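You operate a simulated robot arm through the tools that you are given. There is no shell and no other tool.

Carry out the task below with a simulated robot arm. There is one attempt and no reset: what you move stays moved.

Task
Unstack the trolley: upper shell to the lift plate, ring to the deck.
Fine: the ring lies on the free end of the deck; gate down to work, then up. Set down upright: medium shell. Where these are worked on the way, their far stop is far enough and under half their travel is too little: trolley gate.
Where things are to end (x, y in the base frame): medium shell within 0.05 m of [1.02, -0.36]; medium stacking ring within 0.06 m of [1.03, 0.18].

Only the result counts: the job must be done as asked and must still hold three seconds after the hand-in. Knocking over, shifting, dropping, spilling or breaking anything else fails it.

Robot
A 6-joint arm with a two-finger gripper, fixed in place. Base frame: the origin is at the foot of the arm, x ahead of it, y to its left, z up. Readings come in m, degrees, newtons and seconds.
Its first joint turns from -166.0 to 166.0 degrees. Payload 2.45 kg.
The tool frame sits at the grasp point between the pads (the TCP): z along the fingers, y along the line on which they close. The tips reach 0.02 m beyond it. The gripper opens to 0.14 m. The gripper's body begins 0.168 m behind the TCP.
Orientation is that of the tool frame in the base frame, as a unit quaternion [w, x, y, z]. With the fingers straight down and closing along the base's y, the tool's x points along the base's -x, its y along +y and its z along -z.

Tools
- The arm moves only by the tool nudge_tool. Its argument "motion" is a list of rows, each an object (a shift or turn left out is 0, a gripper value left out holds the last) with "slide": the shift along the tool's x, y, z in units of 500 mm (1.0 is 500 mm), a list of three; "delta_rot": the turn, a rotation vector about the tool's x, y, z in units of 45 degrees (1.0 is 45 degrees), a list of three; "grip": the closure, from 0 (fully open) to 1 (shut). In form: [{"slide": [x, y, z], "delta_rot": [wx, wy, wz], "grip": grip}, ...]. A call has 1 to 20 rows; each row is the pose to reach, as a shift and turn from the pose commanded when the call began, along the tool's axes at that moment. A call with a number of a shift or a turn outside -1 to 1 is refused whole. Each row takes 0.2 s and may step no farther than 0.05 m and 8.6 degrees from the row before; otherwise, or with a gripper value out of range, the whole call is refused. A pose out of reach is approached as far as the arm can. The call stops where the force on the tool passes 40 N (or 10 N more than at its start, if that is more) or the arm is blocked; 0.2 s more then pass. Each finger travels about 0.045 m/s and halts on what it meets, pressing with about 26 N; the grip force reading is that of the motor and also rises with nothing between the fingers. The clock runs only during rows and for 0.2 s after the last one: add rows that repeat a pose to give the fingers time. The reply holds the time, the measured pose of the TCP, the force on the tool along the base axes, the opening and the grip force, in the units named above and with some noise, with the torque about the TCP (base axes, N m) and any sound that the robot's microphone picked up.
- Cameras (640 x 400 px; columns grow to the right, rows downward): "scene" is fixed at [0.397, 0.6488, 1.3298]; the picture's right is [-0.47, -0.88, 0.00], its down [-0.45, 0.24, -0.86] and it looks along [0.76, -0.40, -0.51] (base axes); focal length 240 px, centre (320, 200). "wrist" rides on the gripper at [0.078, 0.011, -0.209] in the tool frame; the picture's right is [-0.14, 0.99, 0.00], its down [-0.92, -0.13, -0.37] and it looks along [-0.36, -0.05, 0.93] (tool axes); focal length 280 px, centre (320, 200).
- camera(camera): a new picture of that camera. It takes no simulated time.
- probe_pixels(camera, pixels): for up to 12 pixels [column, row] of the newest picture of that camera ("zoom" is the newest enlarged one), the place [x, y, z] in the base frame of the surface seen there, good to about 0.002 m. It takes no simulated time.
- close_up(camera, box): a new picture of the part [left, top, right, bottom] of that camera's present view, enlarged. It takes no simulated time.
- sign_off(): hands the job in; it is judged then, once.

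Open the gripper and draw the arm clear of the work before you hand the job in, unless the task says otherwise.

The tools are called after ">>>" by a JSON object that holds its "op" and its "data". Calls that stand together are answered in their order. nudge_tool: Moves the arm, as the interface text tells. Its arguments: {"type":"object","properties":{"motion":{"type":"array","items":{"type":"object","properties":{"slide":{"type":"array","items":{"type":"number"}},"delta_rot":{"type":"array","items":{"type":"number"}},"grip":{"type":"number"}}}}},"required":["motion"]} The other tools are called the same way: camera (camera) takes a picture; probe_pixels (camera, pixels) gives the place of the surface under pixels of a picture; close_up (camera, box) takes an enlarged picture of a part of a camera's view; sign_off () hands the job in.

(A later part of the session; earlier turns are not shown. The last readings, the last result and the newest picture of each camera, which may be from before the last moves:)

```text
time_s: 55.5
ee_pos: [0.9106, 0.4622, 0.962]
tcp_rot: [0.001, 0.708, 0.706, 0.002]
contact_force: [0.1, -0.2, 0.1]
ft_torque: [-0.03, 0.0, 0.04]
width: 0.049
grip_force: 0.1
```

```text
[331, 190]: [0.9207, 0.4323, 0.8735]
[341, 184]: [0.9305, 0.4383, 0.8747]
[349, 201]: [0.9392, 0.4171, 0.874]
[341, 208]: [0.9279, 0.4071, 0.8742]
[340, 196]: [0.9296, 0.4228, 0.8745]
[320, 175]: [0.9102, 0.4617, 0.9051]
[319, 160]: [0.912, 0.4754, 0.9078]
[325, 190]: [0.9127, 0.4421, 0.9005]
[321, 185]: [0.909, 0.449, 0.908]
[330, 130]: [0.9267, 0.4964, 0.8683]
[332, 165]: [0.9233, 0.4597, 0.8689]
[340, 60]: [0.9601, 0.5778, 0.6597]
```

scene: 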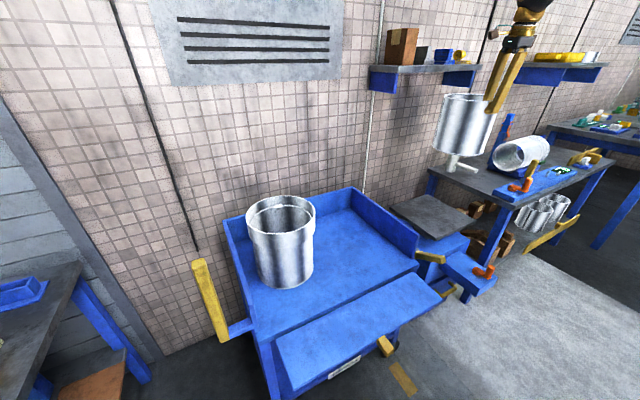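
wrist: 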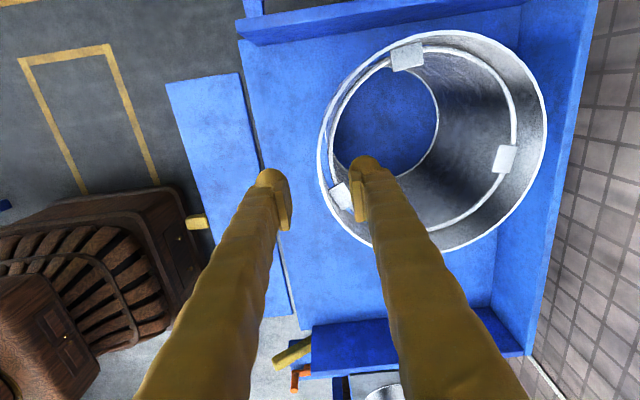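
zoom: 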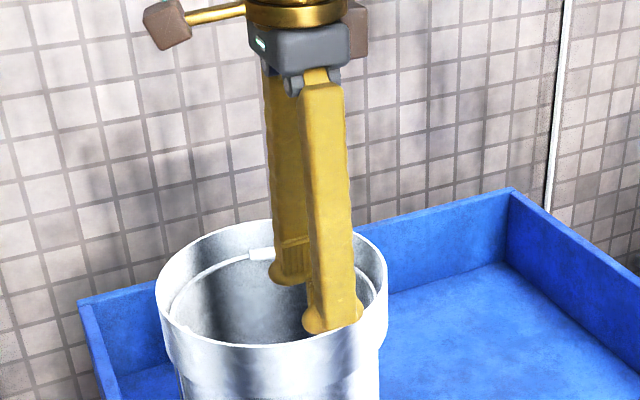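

The tab's nearest corner is at (0.9305, 0.438), so I shift 8 mm to +y, descend to TCP z≈0.894 (tips just above the lower shell's top at 0.869) and close on the ring wall.

>>> {"op": "nudge_tool", "data": {"motion": [{"slide": [0.016, 0, 0]}, {"slide": [0.016, 0, 0.04]}, {"slide": [0.016, 0, 0.08]}, {"slide": [0.016, 0, 0.11]}, {"slide": [0.016, 0, 0.136]}, {"slide": [0.016, 0, 0.136]}]}}

>>> {"op": "close_up", "data": {"camera": "scene", "box": [227, 175, 355, 255]}}

```text
time_s: 56.9
ee_pos: [0.912, 0.4685, 0.8922]
tcp_rot: [0.001, 0.707, 0.707, 0.001]
contact_force: [0.1, 0.4, -0.3]
ft_torque: [0.01, -0.01, 0.0]
width: 0.0488
grip_force: 0.1
```

```text
5.00 times, centred on (291, 215) of scene
```

zoom: 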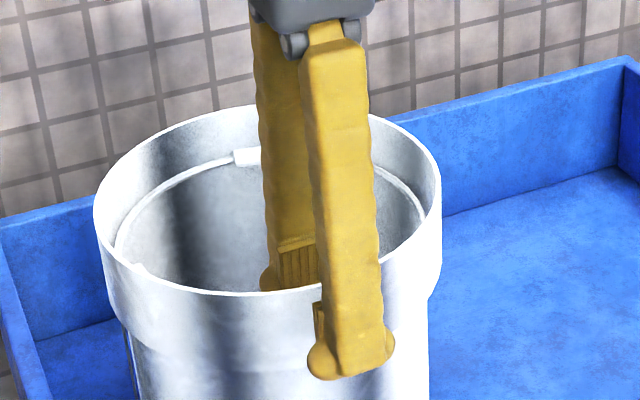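

No contact and well placed. I close on the ring wall.

>>> {"op": "nudge_tool", "data": {"motion": [{"grip": 0.75}, {"grip": 0.85}, {"grip": 0.92}, {"grip": 1}, {"grip": 1}, {"grip": 1}]}}

>>> {"op": "close_up", "data": {"camera": "scene", "box": [227, 175, 355, 255]}}

```text
time_s: 58.3
ee_pos: [0.9106, 0.4692, 0.8938]
tcp_rot: [0.001, 0.707, 0.707, 0.001]
contact_force: [-0.1, 0.6, 0.1]
ft_torque: [0.01, -0.02, 0.1]
width: 0.0063
grip_force: 26.1
```

```text
5.00 times, centred on (291, 215) of scene
```

zoom: 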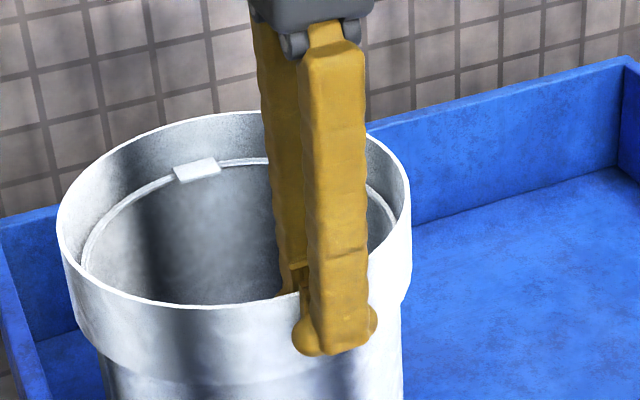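

The ring and lower shell shifted in the picture while closing (ring's left edge from column 93 to 57). I measure where they are now.

>>> {"op": "probe_pixels", "data": {"camera": "zoom", "pixels": [[58, 225], [100, 155], [200, 114], [409, 190], [180, 304], [90, 270], [390, 260], [250, 305], [197, 170], [110, 190], [200, 370], [120, 350]]}}

>>> {"op": "camera", "data": {"camera": "scene"}}

>>> {"op": "camera", "data": {"camera": "wrist"}}

>>> {"op": "close_up", "data": {"camera": "scene", "box": [240, 250, 336, 310]}}

>>> {"op": "probe_pixels", "data": {"camera": "zoom", "pixels": [[280, 255], [200, 235], [150, 215], [380, 240], [420, 218], [460, 190], [110, 180], [290, 240]]}}

```text
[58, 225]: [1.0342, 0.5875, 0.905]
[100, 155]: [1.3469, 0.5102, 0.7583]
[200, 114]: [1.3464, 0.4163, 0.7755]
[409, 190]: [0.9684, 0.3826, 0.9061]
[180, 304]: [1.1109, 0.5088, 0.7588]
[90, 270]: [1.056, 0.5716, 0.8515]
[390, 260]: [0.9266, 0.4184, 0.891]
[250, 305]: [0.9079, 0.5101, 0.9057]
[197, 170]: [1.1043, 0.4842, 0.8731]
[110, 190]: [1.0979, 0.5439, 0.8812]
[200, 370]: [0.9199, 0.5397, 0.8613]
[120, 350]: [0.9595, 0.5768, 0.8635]
```

```text
taken
```

scene: 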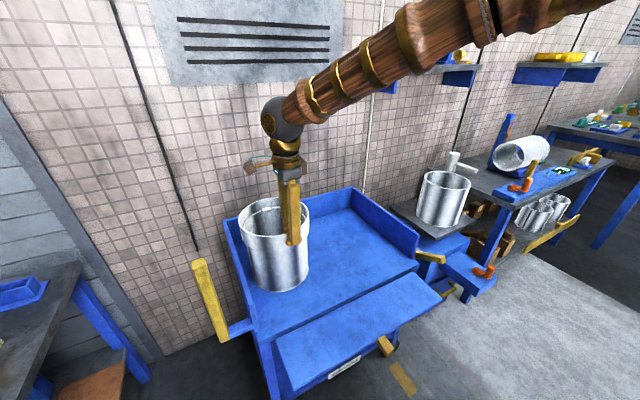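

```text
taken
```

wrist: 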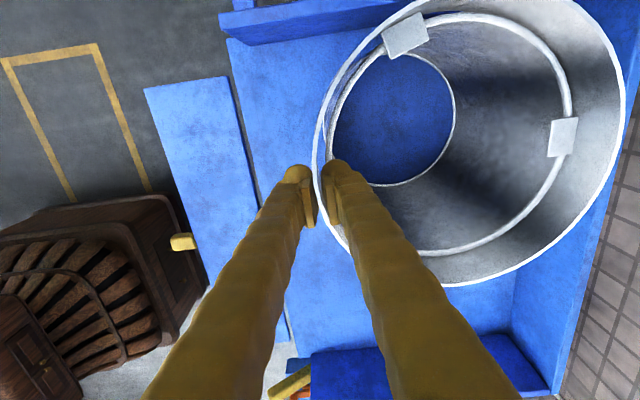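

```text
6.67 times, centred on (288, 280) of scene
```

zoom: 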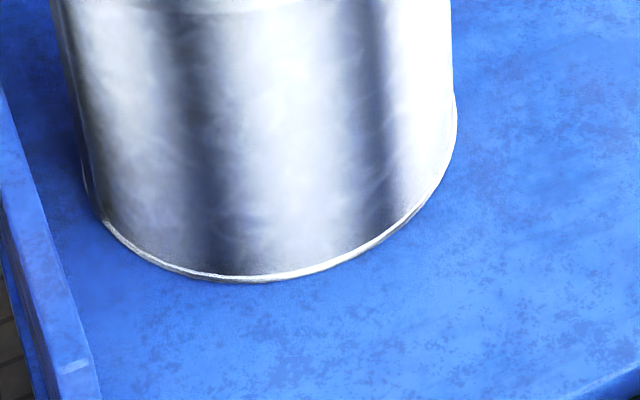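

```text
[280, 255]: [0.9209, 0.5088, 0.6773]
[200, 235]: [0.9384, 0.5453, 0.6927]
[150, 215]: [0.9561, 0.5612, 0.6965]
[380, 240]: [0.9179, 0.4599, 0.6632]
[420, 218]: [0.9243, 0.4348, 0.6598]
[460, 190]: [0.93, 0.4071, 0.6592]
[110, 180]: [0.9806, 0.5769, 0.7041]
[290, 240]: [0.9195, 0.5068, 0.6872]
```

Closing swung the ring and lower shell: the lower shell now stands near (1.0125, 0.481) against (1.0265, 0.4605) at the start. Since the gripped ring surrounds the lower shell's top and holds it upright, I use it to slide the shell gently back by about (+12, −18) mm.

>>> {"op": "nudge_tool", "data": {"motion": [{"slide": [-0.006, 0.0042, 0]}, {"slide": [-0.012, 0.0083, 0]}, {"slide": [-0.018, 0.0125, 0]}, {"slide": [-0.024, 0.0167, 0]}, {"slide": [-0.03, 0.0208, 0]}, {"slide": [-0.036, 0.025, 0]}, {"slide": [-0.036, 0.025, 0]}]}}

>>> {"op": "close_up", "data": {"camera": "scene", "box": [227, 175, 355, 255]}}

>>> {"op": "close_up", "data": {"camera": "scene", "box": [240, 250, 336, 310]}}

```text
time_s: 59.9
ee_pos: [0.9226, 0.4505, 0.8927]
tcp_rot: [0.001, 0.707, 0.707, 0.001]
contact_force: [-1.8, 1.3, 0.2]
ft_torque: [0.03, -0.01, 0.26]
width: 0.006
grip_force: 25.7
```

```text
5.00 times, centred on (291, 215) of scene
```

zoom: 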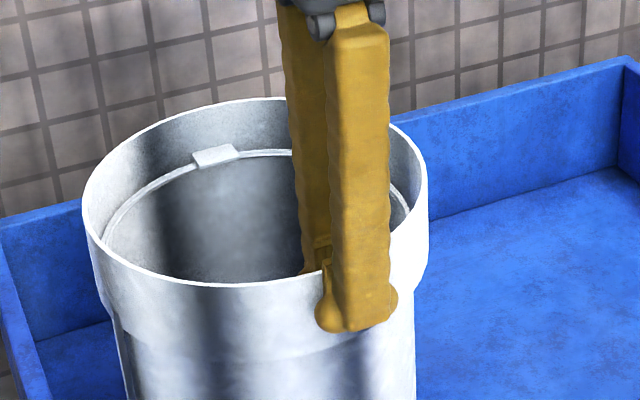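

```text
6.67 times, centred on (288, 280) of scene
```

zoom: 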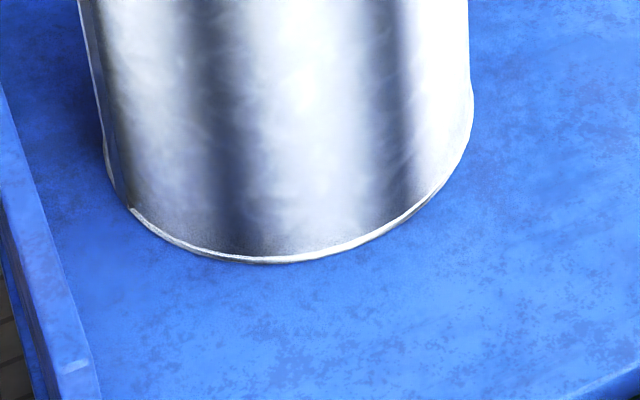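

The stack slides with only about 2 N and stays upright. I measure the lower shell again for the remaining offset.

>>> {"op": "probe_pixels", "data": {"camera": "zoom", "pixels": [[270, 258], [200, 246], [150, 222], [350, 245], [400, 218], [440, 185], [125, 190], [300, 240], [200, 150], [300, 150], [400, 150], [460, 120]]}}

```text
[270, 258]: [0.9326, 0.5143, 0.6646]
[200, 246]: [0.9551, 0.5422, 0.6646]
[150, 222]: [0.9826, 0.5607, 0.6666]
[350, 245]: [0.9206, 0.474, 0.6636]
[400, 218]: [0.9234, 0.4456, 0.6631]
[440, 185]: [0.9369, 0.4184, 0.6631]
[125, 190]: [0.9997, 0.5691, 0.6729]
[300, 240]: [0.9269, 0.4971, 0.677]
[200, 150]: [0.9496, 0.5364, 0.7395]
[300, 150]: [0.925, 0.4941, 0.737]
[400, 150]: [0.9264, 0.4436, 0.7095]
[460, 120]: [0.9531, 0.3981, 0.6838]
```

The lower shell is now at about (1.0185, 0.470); I slide it the remaining (+6.5, −10) mm.

>>> {"op": "nudge_tool", "data": {"motion": [{"slide": [-0.005, 0.0032, 0]}, {"slide": [-0.01, 0.0065, 0]}, {"slide": [-0.015, 0.0098, 0]}, {"slide": [-0.02, 0.013, 0]}, {"slide": [-0.02, 0.013, 0]}]}}

>>> {"op": "close_up", "data": {"camera": "scene", "box": [227, 175, 355, 255]}}

>>> {"op": "close_up", "data": {"camera": "scene", "box": [240, 250, 336, 310]}}

>>> {"op": "probe_pixels", "data": {"camera": "zoom", "pixels": [[280, 240], [200, 228], [150, 200], [350, 228], [400, 205], [440, 180], [300, 225], [200, 150], [300, 150], [400, 150], [460, 120]]}}

```text
time_s: 61.1
ee_pos: [0.9299, 0.4415, 0.8936]
tcp_rot: [0.001, 0.707, 0.707, 0.002]
contact_force: [-1.4, 1.8, -0.6]
ft_torque: [0.11, 0.02, 0.2]
width: 0.0061
grip_force: 26.3
```

```text
5.00 times, centred on (291, 215) of scene
```

zoom: 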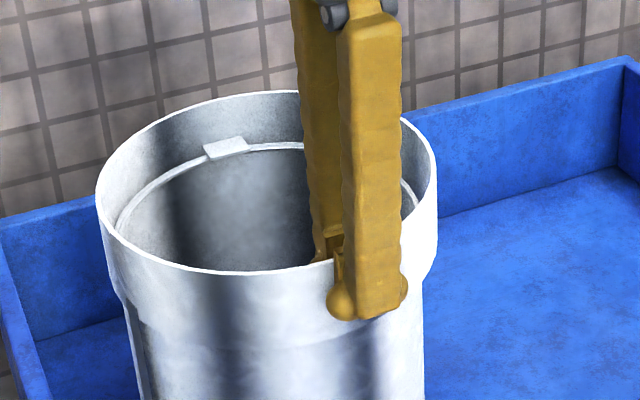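

```text
6.67 times, centred on (288, 280) of scene
```

zoom: 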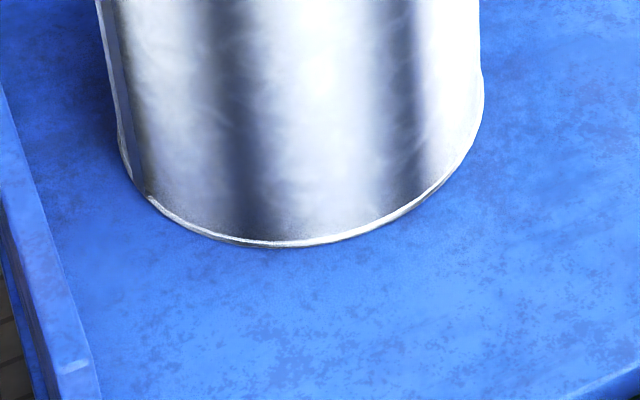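

```text
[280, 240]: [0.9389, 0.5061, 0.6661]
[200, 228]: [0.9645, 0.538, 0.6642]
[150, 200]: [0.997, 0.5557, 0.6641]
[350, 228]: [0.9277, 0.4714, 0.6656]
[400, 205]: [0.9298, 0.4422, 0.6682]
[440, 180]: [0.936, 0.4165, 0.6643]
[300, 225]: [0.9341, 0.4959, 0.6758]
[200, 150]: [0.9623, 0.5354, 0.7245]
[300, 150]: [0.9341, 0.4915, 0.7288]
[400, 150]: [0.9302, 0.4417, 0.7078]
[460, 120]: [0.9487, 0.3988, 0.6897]
```

The lower shell's outline matches its starting picture again (bottom edge at row 245, right edge at column 484). Now I begin lifting the ring: 3 mm up with a slight 1.5° turn to carry its far side.

>>> {"op": "nudge_tool", "data": {"motion": [{"slide": [0, 0, -0.002], "delta_rot": [-0.011, 0, 0]}, {"slide": [0, 0, -0.004], "delta_rot": [-0.022, 0, 0]}, {"slide": [0, 0, -0.006], "delta_rot": [-0.033, 0, 0]}, {"slide": [0, 0, -0.006], "delta_rot": [-0.033, 0, 0]}, {"slide": [0, 0, -0.006], "delta_rot": [-0.033, 0, 0]}]}}

>>> {"op": "close_up", "data": {"camera": "scene", "box": [227, 175, 355, 255]}}

>>> {"op": "probe_pixels", "data": {"camera": "zoom", "pixels": [[97, 195], [140, 138], [200, 108], [280, 94], [435, 170], [200, 269], [270, 271], [130, 245], [225, 148], [300, 148]]}}

```text
time_s: 62.3
ee_pos: [0.9291, 0.4408, 0.8966]
tcp_rot: [0.011, 0.707, 0.707, 0.011]
contact_force: [-0.4, 0.8, 0.2]
ft_torque: [0.09, 0.03, 0.11]
width: 0.0059
grip_force: 25.8
```

```text
5.00 times, centred on (291, 215) of scene
```

zoom: 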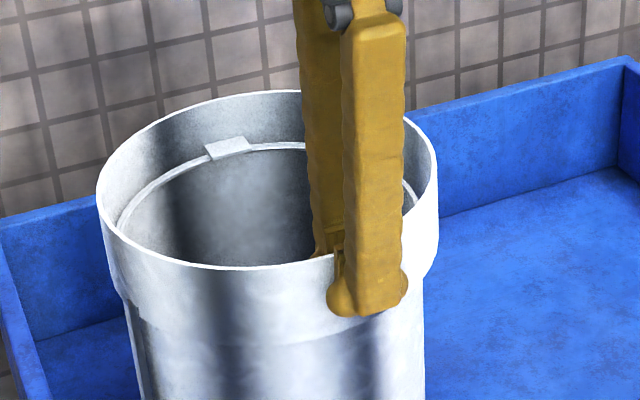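

```text
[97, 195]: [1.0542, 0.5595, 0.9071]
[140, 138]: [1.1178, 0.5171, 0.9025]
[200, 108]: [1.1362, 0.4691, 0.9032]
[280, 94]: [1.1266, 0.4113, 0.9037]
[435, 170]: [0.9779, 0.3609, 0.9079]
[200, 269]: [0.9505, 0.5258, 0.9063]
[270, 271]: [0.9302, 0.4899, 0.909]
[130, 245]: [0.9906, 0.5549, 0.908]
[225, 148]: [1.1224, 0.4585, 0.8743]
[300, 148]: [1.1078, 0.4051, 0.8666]
```

The near edge is up 3 mm and the far side still rests (torque ≈0). I turn another 3.5° with a few millimetres of lift until the weight shows.

>>> {"op": "nudge_tool", "data": {"motion": [{"slide": [0, 0, -0.002], "delta_rot": [-0.02, 0, 0]}, {"slide": [0, 0, -0.004], "delta_rot": [-0.04, 0, 0]}, {"slide": [0, 0, -0.006], "delta_rot": [-0.06, 0, 0]}, {"slide": [0, 0, -0.008], "delta_rot": [-0.08, 0, 0]}, {"slide": [0, 0, -0.008], "delta_rot": [-0.08, 0, 0]}]}}

>>> {"op": "close_up", "data": {"camera": "scene", "box": [227, 175, 355, 255]}}

>>> {"op": "probe_pixels", "data": {"camera": "zoom", "pixels": [[97, 193], [140, 135], [200, 105], [280, 91], [435, 167], [200, 266], [270, 268], [130, 242], [225, 146], [300, 146]]}}

```text
time_s: 63.5
ee_pos: [0.9275, 0.4406, 0.9011]
tcp_rot: [0.032, 0.706, 0.706, 0.033]
contact_force: [-0.8, 0.7, -2.3]
ft_torque: [-0.04, 0.33, -0.03]
width: 0.0059
grip_force: 25.6
```

```text
5.00 times, centred on (291, 215) of scene
```

zoom: 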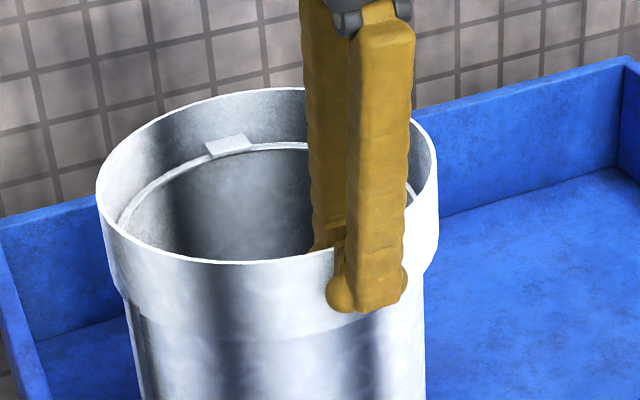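

```text
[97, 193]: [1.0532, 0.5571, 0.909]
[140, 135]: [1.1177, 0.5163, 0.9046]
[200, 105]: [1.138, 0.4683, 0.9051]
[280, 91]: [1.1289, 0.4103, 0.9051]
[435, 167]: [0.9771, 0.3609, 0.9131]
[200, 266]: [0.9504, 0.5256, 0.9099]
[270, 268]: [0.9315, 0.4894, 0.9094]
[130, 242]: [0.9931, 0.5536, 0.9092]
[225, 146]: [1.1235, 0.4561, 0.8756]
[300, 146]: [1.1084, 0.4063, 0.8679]
```

The ring's weight is now on the gripper (about 2.5–3 N, torque 0.33). It leans under 2° (near 0.911, far 0.905), so I turn 2° more and lift 12 mm.

>>> {"op": "nudge_tool", "data": {"motion": [{"slide": [0, 0, -0.002], "delta_rot": [-0.015, 0, 0]}, {"slide": [0, 0, -0.006], "delta_rot": [-0.03, 0, 0]}, {"slide": [0, 0, -0.012], "delta_rot": [-0.042, 0, 0]}, {"slide": [0, 0, -0.018], "delta_rot": [-0.042, 0, 0]}, {"slide": [0, 0, -0.024], "delta_rot": [-0.042, 0, 0]}, {"slide": [0, 0, -0.024], "delta_rot": [-0.042, 0, 0]}]}}

>>> {"op": "close_up", "data": {"camera": "scene", "box": [227, 175, 355, 255]}}

>>> {"op": "probe_pixels", "data": {"camera": "zoom", "pixels": [[97, 180], [140, 122], [200, 90], [280, 78], [435, 155], [200, 254], [270, 256], [130, 230], [225, 133], [300, 146]]}}

>>> {"op": "close_up", "data": {"camera": "scene", "box": [240, 250, 336, 310]}}

```text
time_s: 64.9
ee_pos: [0.9281, 0.4418, 0.9117]
tcp_rot: [0.044, 0.706, 0.706, 0.044]
contact_force: [0.3, 1.0, -2.9]
ft_torque: [-0.04, 0.35, -0.05]
width: 0.006
grip_force: 25.9
```

```text
5.00 times, centred on (291, 215) of scene
```

zoom: 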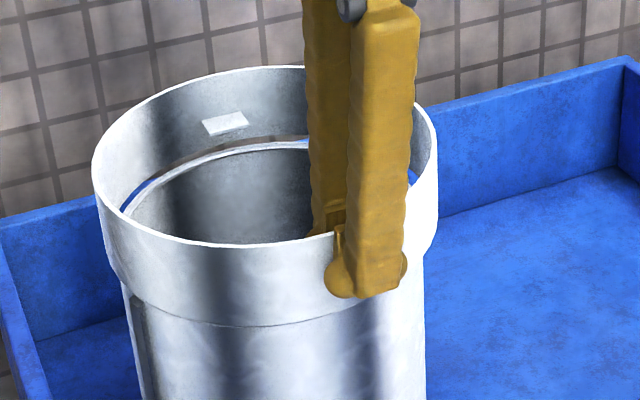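

```text
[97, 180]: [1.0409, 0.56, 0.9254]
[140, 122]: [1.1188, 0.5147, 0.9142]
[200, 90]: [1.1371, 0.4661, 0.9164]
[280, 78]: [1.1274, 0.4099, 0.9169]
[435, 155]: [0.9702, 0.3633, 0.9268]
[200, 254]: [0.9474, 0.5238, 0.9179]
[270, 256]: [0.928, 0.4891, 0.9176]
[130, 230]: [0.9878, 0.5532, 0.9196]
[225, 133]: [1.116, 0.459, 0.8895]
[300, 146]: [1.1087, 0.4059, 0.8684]
```

```text
6.67 times, centred on (288, 280) of scene
```

zoom: 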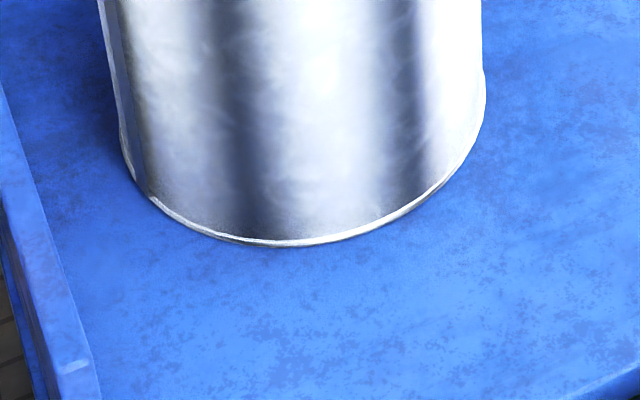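

The ring is up with the lower shell still in place. I lift straight up another 60 mm to clear it fully.

>>> {"op": "nudge_tool", "data": {"motion": [{"slide": [0, 0.0025, -0.0198]}, {"slide": [0, 0.005, -0.0397]}, {"slide": [0, 0.0074, -0.0595]}, {"slide": [0, 0.0099, -0.0794]}, {"slide": [0, 0.0124, -0.0992]}, {"slide": [0, 0.0149, -0.119]}, {"slide": [0, 0.0149, -0.119]}]}}

>>> {"op": "camera", "data": {"camera": "scene"}}

>>> {"op": "close_up", "data": {"camera": "scene", "box": [220, 140, 348, 260]}}

```text
time_s: 66.5
ee_pos: [0.9274, 0.4398, 0.9728]
tcp_rot: [0.044, 0.705, 0.707, 0.044]
contact_force: [-0.5, -1.1, -1.8]
ft_torque: [-0.06, 0.34, 0.03]
width: 0.0059
grip_force: 26.4
```

```text
taken
```

scene: 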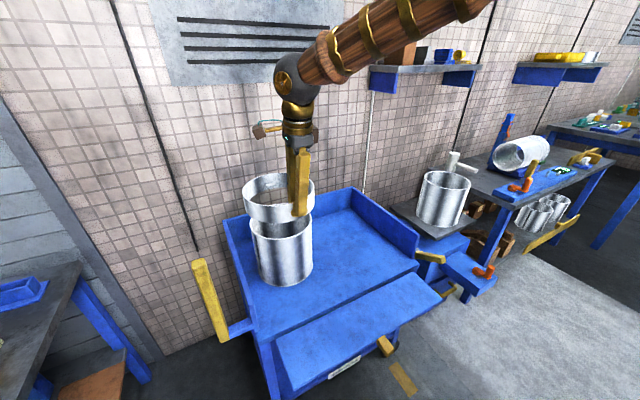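

```text
3.33 times, centred on (284, 200) of scene
```

zoom: 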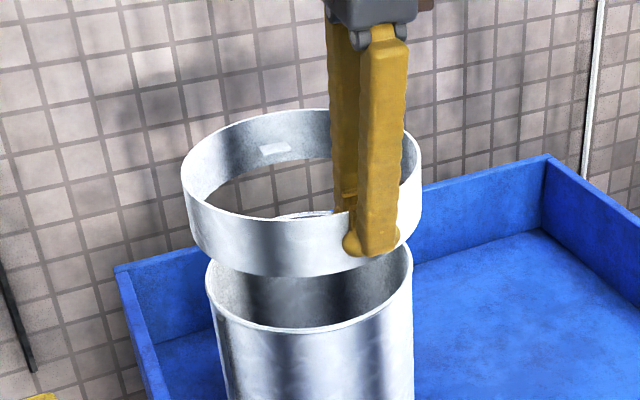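

The ring is clear of the lower shell. I measure its level and centre relative to the grip.

>>> {"op": "probe_pixels", "data": {"camera": "zoom", "pixels": [[184, 175], [220, 135], [270, 113], [310, 109], [419, 160], [280, 222], [220, 205], [330, 220], [260, 150], [280, 275], [220, 252], [330, 277]]}}

>>> {"op": "probe_pixels", "data": {"camera": "scene", "pixels": [[283, 239], [262, 233], [300, 232], [310, 221], [251, 222], [280, 220]]}}

```text
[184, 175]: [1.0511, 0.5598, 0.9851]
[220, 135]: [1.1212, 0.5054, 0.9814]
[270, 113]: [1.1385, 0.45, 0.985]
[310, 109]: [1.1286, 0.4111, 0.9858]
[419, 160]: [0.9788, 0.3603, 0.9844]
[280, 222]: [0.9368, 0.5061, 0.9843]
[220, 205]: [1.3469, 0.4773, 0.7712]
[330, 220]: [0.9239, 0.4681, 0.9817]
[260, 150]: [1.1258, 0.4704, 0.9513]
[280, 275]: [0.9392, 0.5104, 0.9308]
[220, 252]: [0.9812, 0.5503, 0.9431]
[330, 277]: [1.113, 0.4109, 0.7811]
```

```text
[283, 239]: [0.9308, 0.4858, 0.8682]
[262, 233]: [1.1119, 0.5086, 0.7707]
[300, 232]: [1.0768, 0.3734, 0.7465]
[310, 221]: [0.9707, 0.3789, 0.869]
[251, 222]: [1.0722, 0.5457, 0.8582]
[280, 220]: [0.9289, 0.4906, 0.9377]
```

The ring is level (rim z≈0.985) with its centre at (1.030, 0.455), i.e. (+0.103, +0.015) from the grip. I carry it 0.275 m toward −y at this height, to above (1.03, 0.18).

>>> {"op": "nudge_tool", "data": {"motion": [{"slide": [-0.02, 0, 0]}, {"slide": [-0.07, 0, 0]}, {"slide": [-0.12, 0, 0]}, {"slide": [-0.17, 0, 0]}, {"slide": [-0.22, 0, 0]}, {"slide": [-0.27, 0, 0]}, {"slide": [-0.32, 0, 0]}, {"slide": [-0.37, 0, 0]}, {"slide": [-0.42, 0, 0]}, {"slide": [-0.47, 0, 0]}, {"slide": [-0.52, -0.001, 0]}, {"slide": [-0.55, -0.001, 0]}, {"slide": [-0.55, -0.001, 0]}]}}

>>> {"op": "camera", "data": {"camera": "scene"}}

>>> {"op": "close_up", "data": {"camera": "scene", "box": [300, 130, 428, 250]}}

```text
time_s: 69.3
ee_pos: [0.9269, 0.1652, 0.9725]
tcp_rot: [0.044, 0.706, 0.706, 0.043]
contact_force: [0.2, -0.6, -3.3]
ft_torque: [-0.04, 0.3, 0.02]
width: 0.0059
grip_force: 26.6
```

```text
taken
```

scene: 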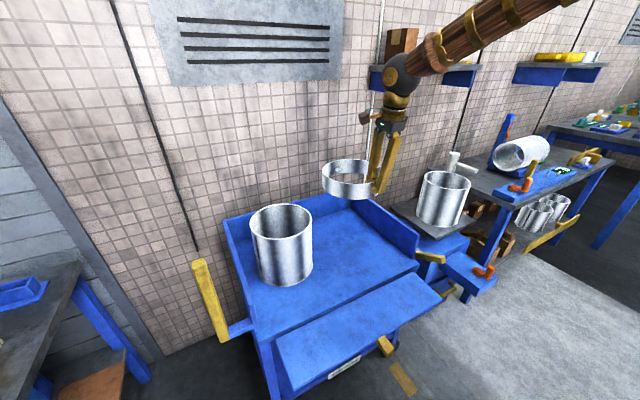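

```text
3.33 times, centred on (364, 190) of scene
```

zoom: 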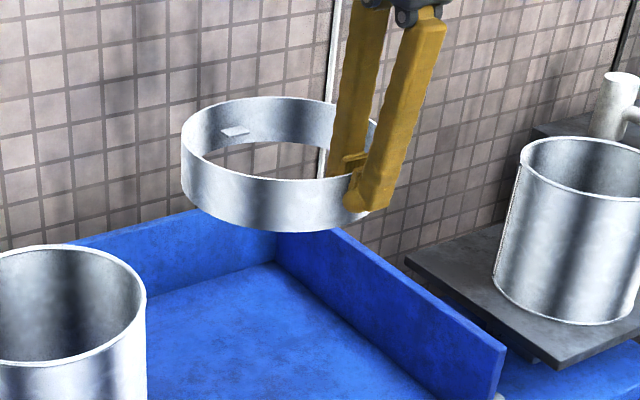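

The ring hangs level above the free end of the deck. I lower it 0.24 m, leaving about 25 mm to the deck.

>>> {"op": "nudge_tool", "data": {"motion": [{"slide": [0, -0.0037, 0.03]}, {"slide": [0, -0.0112, 0.09]}, {"slide": [0, -0.0188, 0.15]}, {"slide": [0, -0.0263, 0.21]}, {"slide": [0, -0.0338, 0.27]}, {"slide": [0, -0.0413, 0.33]}, {"slide": [0, -0.0488, 0.39]}, {"slide": [0, -0.0563, 0.45]}, {"slide": [0, -0.0597, 0.477]}, {"slide": [0, -0.0597, 0.477]}]}}

>>> {"op": "close_up", "data": {"camera": "scene", "box": [300, 180, 428, 260]}}

```text
time_s: 71.5
ee_pos: [0.927, 0.1679, 0.7322]
tcp_rot: [0.044, 0.706, 0.706, 0.046]
contact_force: [0.0, 0.0, -2.6]
ft_torque: [-0.04, 0.35, -0.03]
width: 0.0062
grip_force: 26.7
```

```text
5.00 times, centred on (364, 220) of scene
```

zoom: 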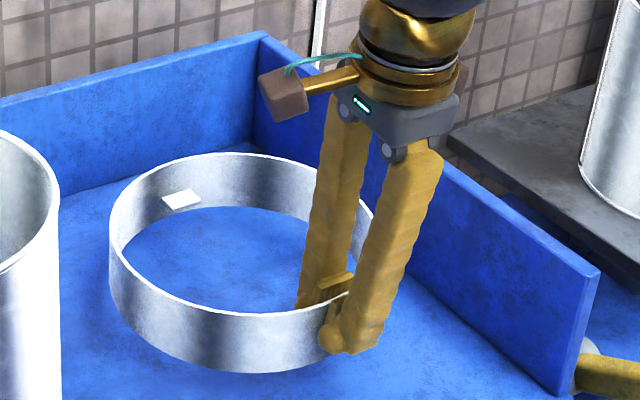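

About 25 mm remain. I lower 20 mm slowly.

>>> {"op": "nudge_tool", "data": {"motion": [{"slide": [0, -0.0012, 0.01]}, {"slide": [0, -0.0025, 0.02]}, {"slide": [0, -0.0037, 0.03]}, {"slide": [0, -0.005, 0.0398]}, {"slide": [0, -0.005, 0.0398]}]}}

>>> {"op": "close_up", "data": {"camera": "scene", "box": [300, 190, 396, 250]}}

>>> {"op": "probe_pixels", "data": {"camera": "zoom", "pixels": [[155, 170], [200, 120], [300, 100], [160, 250], [250, 303], [350, 320], [250, 340], [200, 320], [300, 350], [350, 350], [180, 290], [410, 110]]}}

```text
time_s: 72.7
ee_pos: [0.9272, 0.165, 0.7113]
tcp_rot: [0.044, 0.706, 0.706, 0.044]
contact_force: [0.2, -0.5, -1.6]
ft_torque: [-0.02, 0.29, -0.01]
width: 0.0058
grip_force: 25.8
```

```text
6.67 times, centred on (348, 220) of scene
```

zoom: 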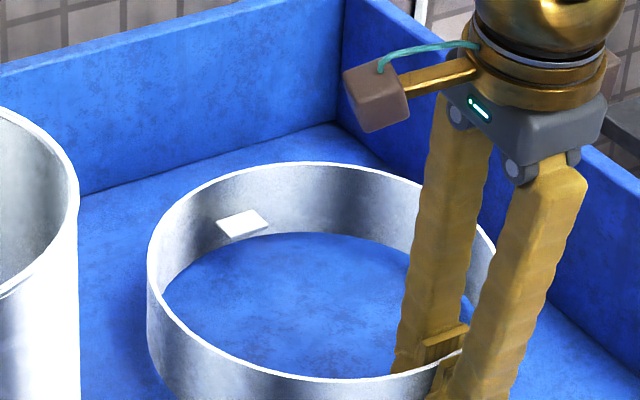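

```text
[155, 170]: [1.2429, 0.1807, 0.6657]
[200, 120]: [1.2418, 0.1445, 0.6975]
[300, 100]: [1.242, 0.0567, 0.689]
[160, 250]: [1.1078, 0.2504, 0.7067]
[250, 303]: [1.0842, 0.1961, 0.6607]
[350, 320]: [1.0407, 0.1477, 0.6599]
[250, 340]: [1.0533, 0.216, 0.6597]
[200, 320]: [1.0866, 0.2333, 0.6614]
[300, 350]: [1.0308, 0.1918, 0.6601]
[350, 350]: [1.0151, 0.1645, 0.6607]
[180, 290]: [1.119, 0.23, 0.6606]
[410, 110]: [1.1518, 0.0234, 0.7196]
```

The ring is just above the deck and still hanging. I lower in 1.5 mm steps to touch down.

>>> {"op": "nudge_tool", "data": {"motion": [{"slide": [0, -0.0004, 0.003]}, {"slide": [0, -0.0008, 0.006]}, {"slide": [0, -0.0008, 0.006]}]}}

```text
time_s: 73.5
ee_pos: [0.9274, 0.1652, 0.7089]
tcp_rot: [0.044, 0.706, 0.706, 0.044]
contact_force: [-1.3, 0.5, -3.0]
ft_torque: [-0.02, 0.3, -0.03]
width: 0.006
grip_force: 25.9
```

>>> {"op": "nudge_tool", "data": {"motion": [{"slide": [0, -0.0004, 0.003]}, {"slide": [0, -0.0008, 0.006]}, {"slide": [0, -0.0008, 0.006]}]}}

```text
time_s: 74.3
ee_pos: [0.9267, 0.1661, 0.7063]
tcp_rot: [0.045, 0.705, 0.706, 0.045]
contact_force: [0.0, 0.2, -2.8]
ft_torque: [-0.04, 0.32, -0.01]
width: 0.0064
grip_force: 26.3
```

Still hanging at TCP z 0.706 (force −2.8 N, same torque), so the ring is slightly shorter than assumed. I continue with small steps.

>>> {"op": "nudge_tool", "data": {"motion": [{"slide": [0, -0.0004, 0.003]}, {"slide": [0, -0.0008, 0.006]}, {"slide": [0, -0.0008, 0.006]}]}}

>>> {"op": "close_up", "data": {"camera": "scene", "box": [316, 210, 396, 260]}}

```text
time_s: 75.1
ee_pos: [0.9279, 0.1662, 0.7031]
tcp_rot: [0.044, 0.705, 0.706, 0.045]
contact_force: [-2.1, 0.2, 4.6]
ft_torque: [0.41, 0.31, 0.05]
width: 0.0061
grip_force: 26.1
```

```text
8.00 times, centred on (356, 235) of scene
```

zoom: 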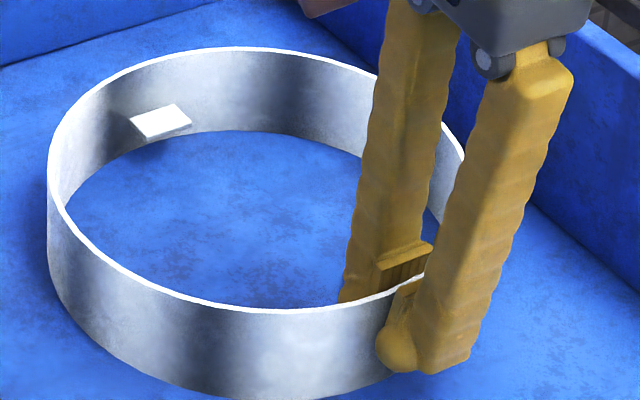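

Touch-down (+4.6 N). I open the fingers to release the ring.

>>> {"op": "nudge_tool", "data": {"motion": [{"grip": 0.95}, {"grip": 0.85}, {"grip": 0.75}, {"grip": 0.65}, {"grip": 0.65}]}}

>>> {"op": "close_up", "data": {"camera": "scene", "box": [300, 190, 412, 260]}}

>>> {"op": "probe_pixels", "data": {"camera": "zoom", "pixels": [[127, 185], [180, 130], [270, 108], [400, 140], [200, 265], [270, 290], [130, 240], [200, 320], [270, 345], [165, 290]]}}

```text
time_s: 76.3
ee_pos: [0.9277, 0.1659, 0.7034]
tcp_rot: [0.044, 0.707, 0.705, 0.044]
contact_force: [-0.6, -0.3, 0.3]
ft_torque: [-0.01, 0.02, 0.06]
width: 0.0489
grip_force: 0.1
```

```text
5.71 times, centred on (356, 225) of scene
```

zoom: 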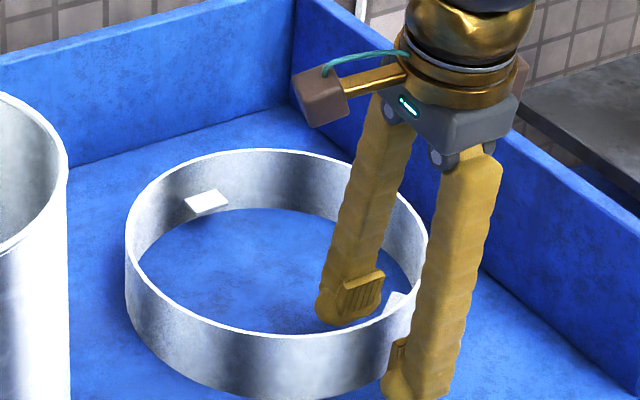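

```text
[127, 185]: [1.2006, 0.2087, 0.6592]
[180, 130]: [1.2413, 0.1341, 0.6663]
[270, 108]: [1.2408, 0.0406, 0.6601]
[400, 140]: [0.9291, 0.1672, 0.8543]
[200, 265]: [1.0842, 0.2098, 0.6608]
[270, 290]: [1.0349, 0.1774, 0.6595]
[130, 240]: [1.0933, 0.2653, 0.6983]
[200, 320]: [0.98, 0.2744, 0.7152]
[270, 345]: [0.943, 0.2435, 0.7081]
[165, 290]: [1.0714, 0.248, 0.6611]
```

Released, with the fingers clear on both sides of the wall. I rise straight up 0.25 m.

>>> {"op": "nudge_tool", "data": {"motion": [{"slide": [0, 0.005, -0.0398]}, {"slide": [0, 0.0099, -0.0795]}, {"slide": [0, 0.0174, -0.1391]}, {"slide": [0, 0.0249, -0.1988]}, {"slide": [0, 0.0373, -0.2981]}, {"slide": [0, 0.0497, -0.3975]}, {"slide": [0, 0.0621, -0.4969]}, {"slide": [0, 0.0621, -0.4969]}]}}

>>> {"op": "camera", "data": {"camera": "scene"}}

>>> {"op": "camera", "data": {"camera": "wrist"}}

>>> {"op": "close_up", "data": {"camera": "scene", "box": [300, 190, 412, 260]}}

```text
refused: row 6 steps farther than a row can; nothing moved
```

```text
taken
```

scene: 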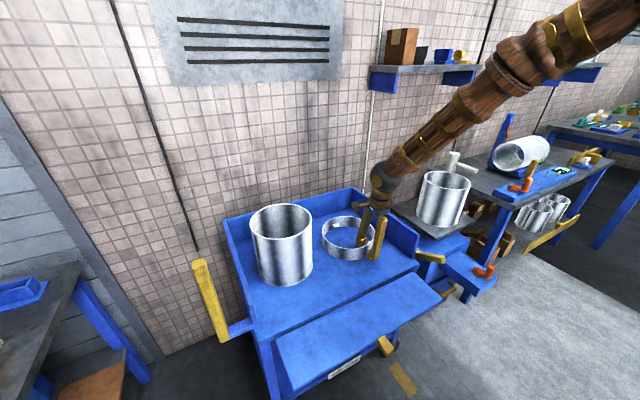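

```text
taken
```

wrist: 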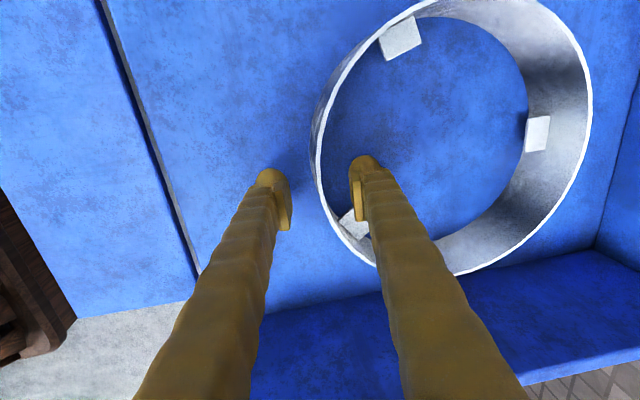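

```text
5.71 times, centred on (356, 225) of scene
```

zoom: 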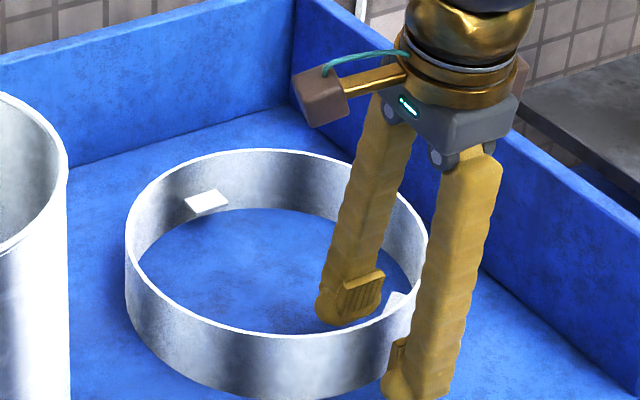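

The step was slightly too long, nothing moved. I repeat the rise with shorter steps.

>>> {"op": "nudge_tool", "data": {"motion": [{"slide": [0, 0.005, -0.0398]}, {"slide": [0, 0.0099, -0.0795]}, {"slide": [0, 0.0174, -0.1391]}, {"slide": [0, 0.0249, -0.1988]}, {"slide": [0, 0.035, -0.28]}, {"slide": [0, 0.045, -0.36]}, {"slide": [0, 0.055, -0.44]}, {"slide": [0, 0.0621, -0.4969]}, {"slide": [0, 0.0621, -0.4969]}]}}

>>> {"op": "camera", "data": {"camera": "scene"}}

>>> {"op": "camera", "data": {"camera": "wrist"}}

>>> {"op": "close_up", "data": {"camera": "scene", "box": [300, 190, 412, 260]}}

```text
time_s: 78.3
ee_pos: [0.9264, 0.1671, 0.9541]
tcp_rot: [0.044, 0.705, 0.706, 0.045]
contact_force: [0.3, -0.1, 1.0]
ft_torque: [0.01, -0.01, -0.01]
width: 0.0491
grip_force: 0.1
```

```text
taken
```

scene: 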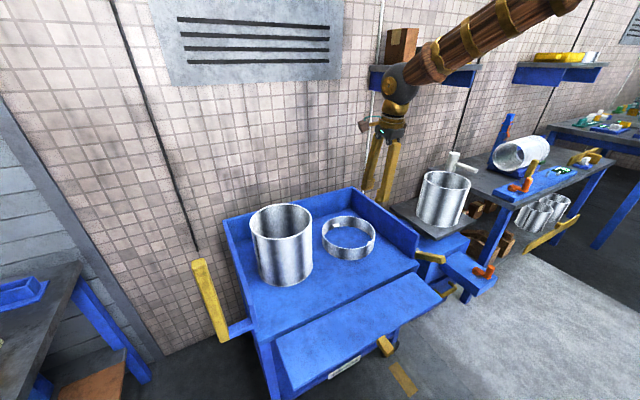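

```text
taken
```

wrist: 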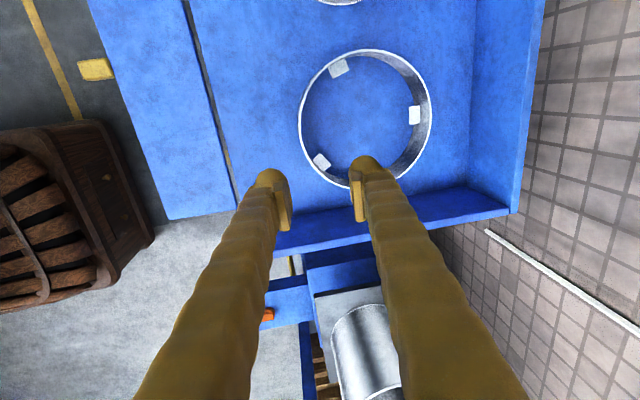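

```text
5.71 times, centred on (356, 225) of scene
```

zoom: 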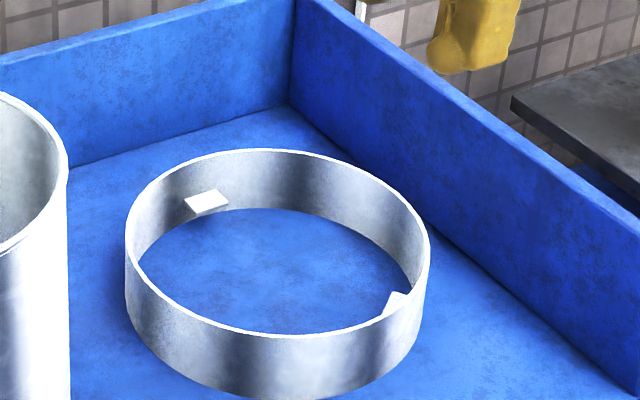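

The ring lies flat on the free end. I verify its centre, and compare the lower shell with its starting place.

>>> {"op": "probe_pixels", "data": {"camera": "zoom", "pixels": [[127, 225], [175, 168], [260, 151], [350, 163], [427, 235], [270, 335], [180, 303], [370, 317], [400, 195], [270, 398]]}}

>>> {"op": "close_up", "data": {"camera": "scene", "box": [240, 195, 336, 310]}}

>>> {"op": "probe_pixels", "data": {"camera": "wrist", "pixels": [[301, 120], [330, 62], [380, 52], [430, 110], [410, 165], [310, 160], [95, 68], [120, 30], [230, 200], [225, 180]]}}

```text
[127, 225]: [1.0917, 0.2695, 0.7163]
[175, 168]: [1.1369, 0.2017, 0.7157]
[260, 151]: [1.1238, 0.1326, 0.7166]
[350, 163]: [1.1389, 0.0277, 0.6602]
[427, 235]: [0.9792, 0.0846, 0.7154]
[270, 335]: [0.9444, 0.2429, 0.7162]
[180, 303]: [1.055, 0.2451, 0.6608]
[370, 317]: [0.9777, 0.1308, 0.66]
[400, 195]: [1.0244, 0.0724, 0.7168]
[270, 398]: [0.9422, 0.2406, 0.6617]
```

```text
3.48 times, centred on (288, 252) of scene
```

zoom: 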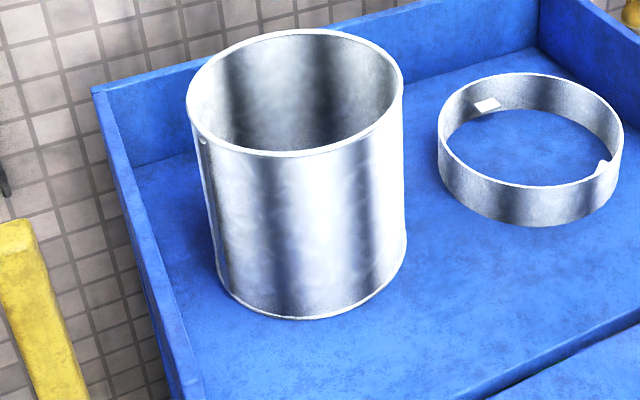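

```text
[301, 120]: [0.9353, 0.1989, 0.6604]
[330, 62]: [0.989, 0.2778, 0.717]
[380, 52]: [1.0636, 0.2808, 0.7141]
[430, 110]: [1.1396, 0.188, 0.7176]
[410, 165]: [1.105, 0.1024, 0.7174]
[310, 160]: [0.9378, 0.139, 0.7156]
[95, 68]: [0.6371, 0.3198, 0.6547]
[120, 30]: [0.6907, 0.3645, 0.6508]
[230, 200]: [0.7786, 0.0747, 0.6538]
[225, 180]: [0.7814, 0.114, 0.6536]
```

The ring's centre is about (1.032, 0.180), right on target. I check the lower shell's rim centre.

>>> {"op": "probe_pixels", "data": {"camera": "zoom", "pixels": [[188, 105], [230, 52], [310, 32], [401, 85], [290, 155], [220, 137], [370, 128], [260, 41], [280, 312], [350, 300], [230, 290], [390, 270]]}}

```text
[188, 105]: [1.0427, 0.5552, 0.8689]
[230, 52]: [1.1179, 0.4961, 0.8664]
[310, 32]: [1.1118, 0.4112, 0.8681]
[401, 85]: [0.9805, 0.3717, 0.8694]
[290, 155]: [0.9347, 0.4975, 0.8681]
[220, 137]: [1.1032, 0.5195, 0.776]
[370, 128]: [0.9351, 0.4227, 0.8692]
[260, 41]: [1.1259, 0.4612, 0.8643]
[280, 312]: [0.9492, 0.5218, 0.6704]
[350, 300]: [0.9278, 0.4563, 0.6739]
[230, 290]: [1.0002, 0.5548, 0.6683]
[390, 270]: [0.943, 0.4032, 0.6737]
```

The lower shell's rim centre is (1.0265, 0.4585), back at its starting place. Now the gate must go up again; I zoom on the flap's outer edge and the knob to measure them.

>>> {"op": "close_up", "data": {"camera": "scene", "box": [350, 310, 430, 360]}}

>>> {"op": "probe_pixels", "data": {"camera": "zoom", "pixels": [[240, 260], [270, 240], [300, 240], [330, 300], [300, 330], [240, 230], [180, 260], [200, 180], [100, 300], [330, 150], [280, 280], [310, 300]]}}

```text
8.00 times, centred on (390, 335) of scene
```

zoom: 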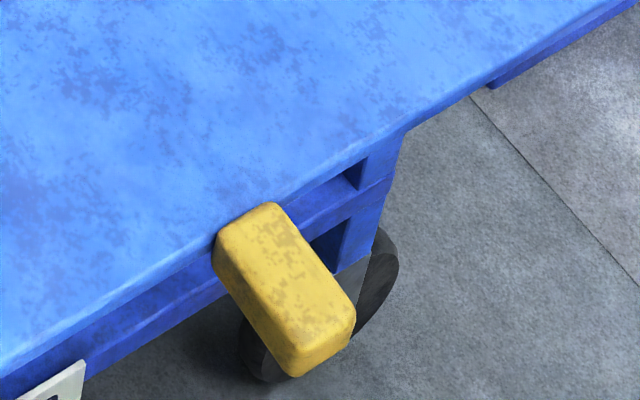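

```text
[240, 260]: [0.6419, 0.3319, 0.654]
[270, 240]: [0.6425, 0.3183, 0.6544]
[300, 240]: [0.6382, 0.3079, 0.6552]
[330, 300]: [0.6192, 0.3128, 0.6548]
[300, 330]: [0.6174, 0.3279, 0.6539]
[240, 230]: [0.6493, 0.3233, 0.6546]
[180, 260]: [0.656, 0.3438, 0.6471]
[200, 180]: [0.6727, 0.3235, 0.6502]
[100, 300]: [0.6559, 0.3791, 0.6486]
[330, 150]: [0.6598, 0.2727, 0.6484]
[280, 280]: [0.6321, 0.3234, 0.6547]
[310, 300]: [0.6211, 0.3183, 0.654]
```

The knob lies at x 0.612–0.655, y 0.306–0.334, z 0.633–0.655, and the hinge works out at about (0.787, 0.648). I move back toward the robot above the flap, turning the tool upright and starting the yaw back (first 45°).

>>> {"op": "nudge_tool", "data": {"motion": [{"slide": [0.0209, -0.0416, -0.0041], "delta_rot": [0.0219, 0.0088, -0.1426]}, {"slide": [0.0417, -0.0831, -0.0082], "delta_rot": [0.0437, 0.0176, -0.2851]}, {"slide": [0.0626, -0.1247, -0.0123], "delta_rot": [0.0656, 0.0264, -0.4277]}, {"slide": [0.0834, -0.1663, -0.0163], "delta_rot": [0.0874, 0.0351, -0.5703]}, {"slide": [0.1043, -0.2079, -0.0204], "delta_rot": [0.1093, 0.0439, -0.7129]}, {"slide": [0.1251, -0.2494, -0.0245], "delta_rot": [0.1311, 0.0527, -0.8554]}, {"slide": [0.146, -0.291, -0.0286], "delta_rot": [0.153, 0.0615, -0.998]}, {"slide": [0.146, -0.291, -0.0286], "delta_rot": [0.153, 0.0615, -0.998]}]}}

```text
time_s: 80.1
ee_pos: [0.7821, 0.2396, 0.949]
tcp_rot: [0.0, 0.382, 0.924, -0.001]
contact_force: [0.2, 0.6, -0.1]
ft_torque: [-0.02, -0.02, -0.01]
width: 0.049
grip_force: 0.1
```

I complete the yaw and go to above the knob at (0.623, 0.320, 0.80).

>>> {"op": "nudge_tool", "data": {"motion": [{"slide": [0.0484, -0.0158, 0.0426], "delta_rot": [0, 0, -0.1426]}, {"slide": [0.0968, -0.0316, 0.0851], "delta_rot": [0, 0, -0.2851]}, {"slide": [0.1452, -0.0474, 0.1277], "delta_rot": [0, 0, -0.4277]}, {"slide": [0.1935, -0.0633, 0.1703], "delta_rot": [0, 0, -0.5703]}, {"slide": [0.2419, -0.0791, 0.2129], "delta_rot": [0, 0, -0.7129]}, {"slide": [0.2903, -0.0949, 0.2554], "delta_rot": [0, 0, -0.8554]}, {"slide": [0.3387, -0.1107, 0.298], "delta_rot": [0, 0, -0.998]}, {"slide": [0.3387, -0.1107, 0.298], "delta_rot": [0, 0, -0.998]}]}}

>>> {"op": "camera", "data": {"camera": "wrist"}}

>>> {"op": "camera", "data": {"camera": "scene"}}

```text
time_s: 81.9
ee_pos: [0.6217, 0.3212, 0.8008]
tcp_rot: [-0.001, 0.0, 1.0, 0.0]
contact_force: [0.9, 0.6, 0.1]
ft_torque: [-0.05, 0.01, -0.02]
width: 0.0494
grip_force: 0.0
```

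```text
taken
```

wrist: 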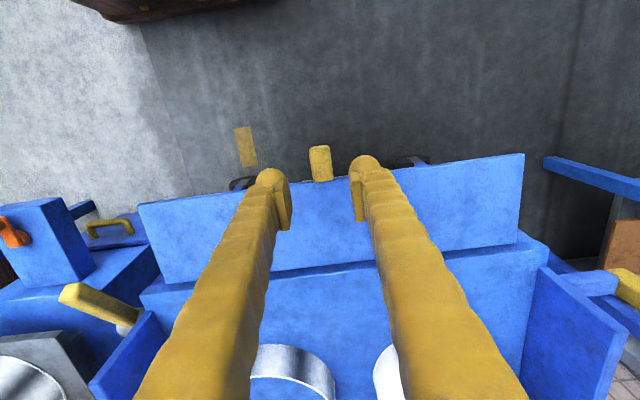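

```text
taken
```

scene: 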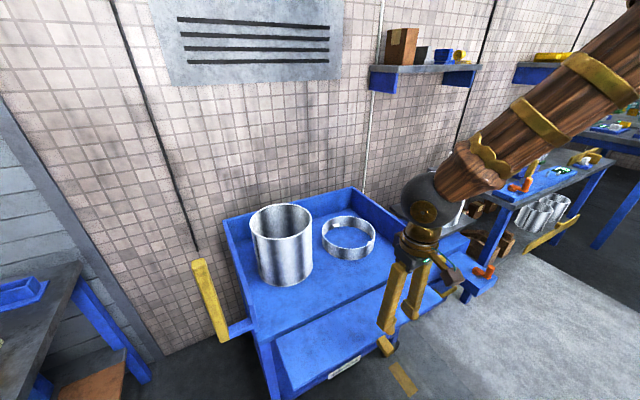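

The knob is centred between the fingers (wrist (320,163)). I descend to TCP z≈0.646 and close on it.

>>> {"op": "nudge_tool", "data": {"motion": [{"slide": [-0.002, -0.002, 0.08]}, {"slide": [-0.002, -0.002, 0.16]}, {"slide": [-0.002, -0.002, 0.22]}, {"slide": [-0.002, -0.002, 0.27]}, {"slide": [-0.002, -0.002, 0.31]}, {"slide": [-0.002, -0.002, 0.31], "grip": 0.8}, {"slide": [-0.002, -0.002, 0.31], "grip": 1}, {"slide": [-0.002, -0.002, 0.31], "grip": 1}, {"slide": [-0.002, -0.002, 0.31], "grip": 1}]}}

>>> {"op": "camera", "data": {"camera": "wrist"}}

```text
time_s: 84.0
ee_pos: [0.6237, 0.3194, 0.6464]
tcp_rot: [0.0, -0.001, 1.0, 0.0]
contact_force: [-0.4, 3.8, -4.2]
ft_torque: [0.02, 0.3, 0.05]
width: 0.0267
grip_force: 45.2
stopped in row 9: the force on the tool passed its limit at 41 N (the readings are from after the stop); the commanded pose is now the measured one
```

```text
taken
```

wrist: 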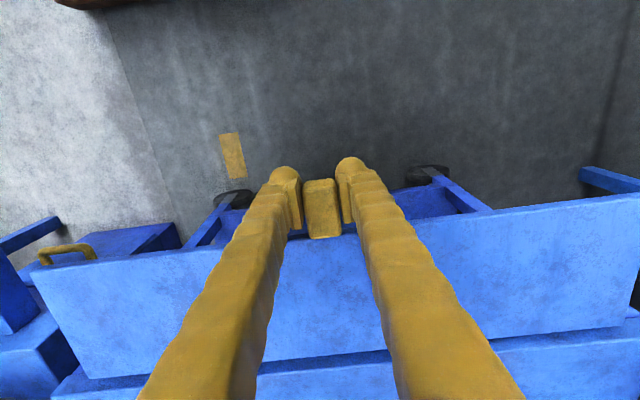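

The knob is gripped. I lift it along the hinge arc (radius 0.163 about (0.787, 0.648)) in 3° steps with the tool kept upright, up to about 60°.

>>> {"op": "nudge_tool", "data": {"motion": [{"slide": [-0.0004, 0, -0.0202]}, {"slide": [-0.0018, 0, -0.0374]}, {"slide": [-0.004, 0, -0.0542]}, {"slide": [-0.0072, 0, -0.0712]}, {"slide": [-0.0112, 0, -0.0878]}, {"slide": [-0.016, 0, -0.1042]}, {"slide": [-0.0216, 0, -0.1202]}, {"slide": [-0.0282, 0, -0.136]}, {"slide": [-0.0356, 0, -0.1514]}, {"slide": [-0.0438, 0, -0.1666]}, {"slide": [-0.0438, 0, -0.1666]}]}}

>>> {"op": "close_up", "data": {"camera": "scene", "box": [230, 220, 454, 360]}}

```text
time_s: 86.4
ee_pos: [0.645, 0.3192, 0.7293]
tcp_rot: [0.0, 0.0, 1.0, 0.0]
contact_force: [-18.6, 28.8, 0.4]
ft_torque: [0.28, 1.01, 0.05]
width: 0.027
grip_force: 45.3
```

```text
2.86 times, centred on (342, 290) of scene
```

zoom: 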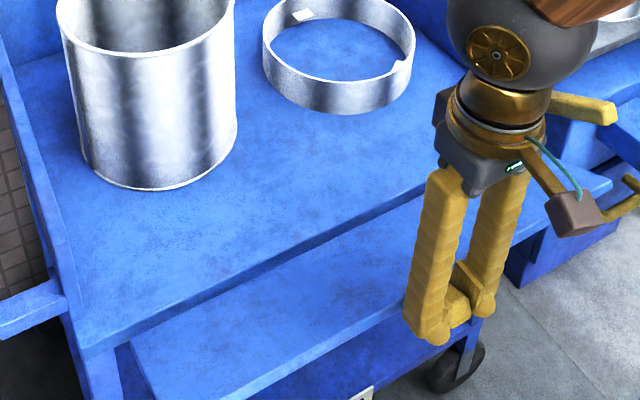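

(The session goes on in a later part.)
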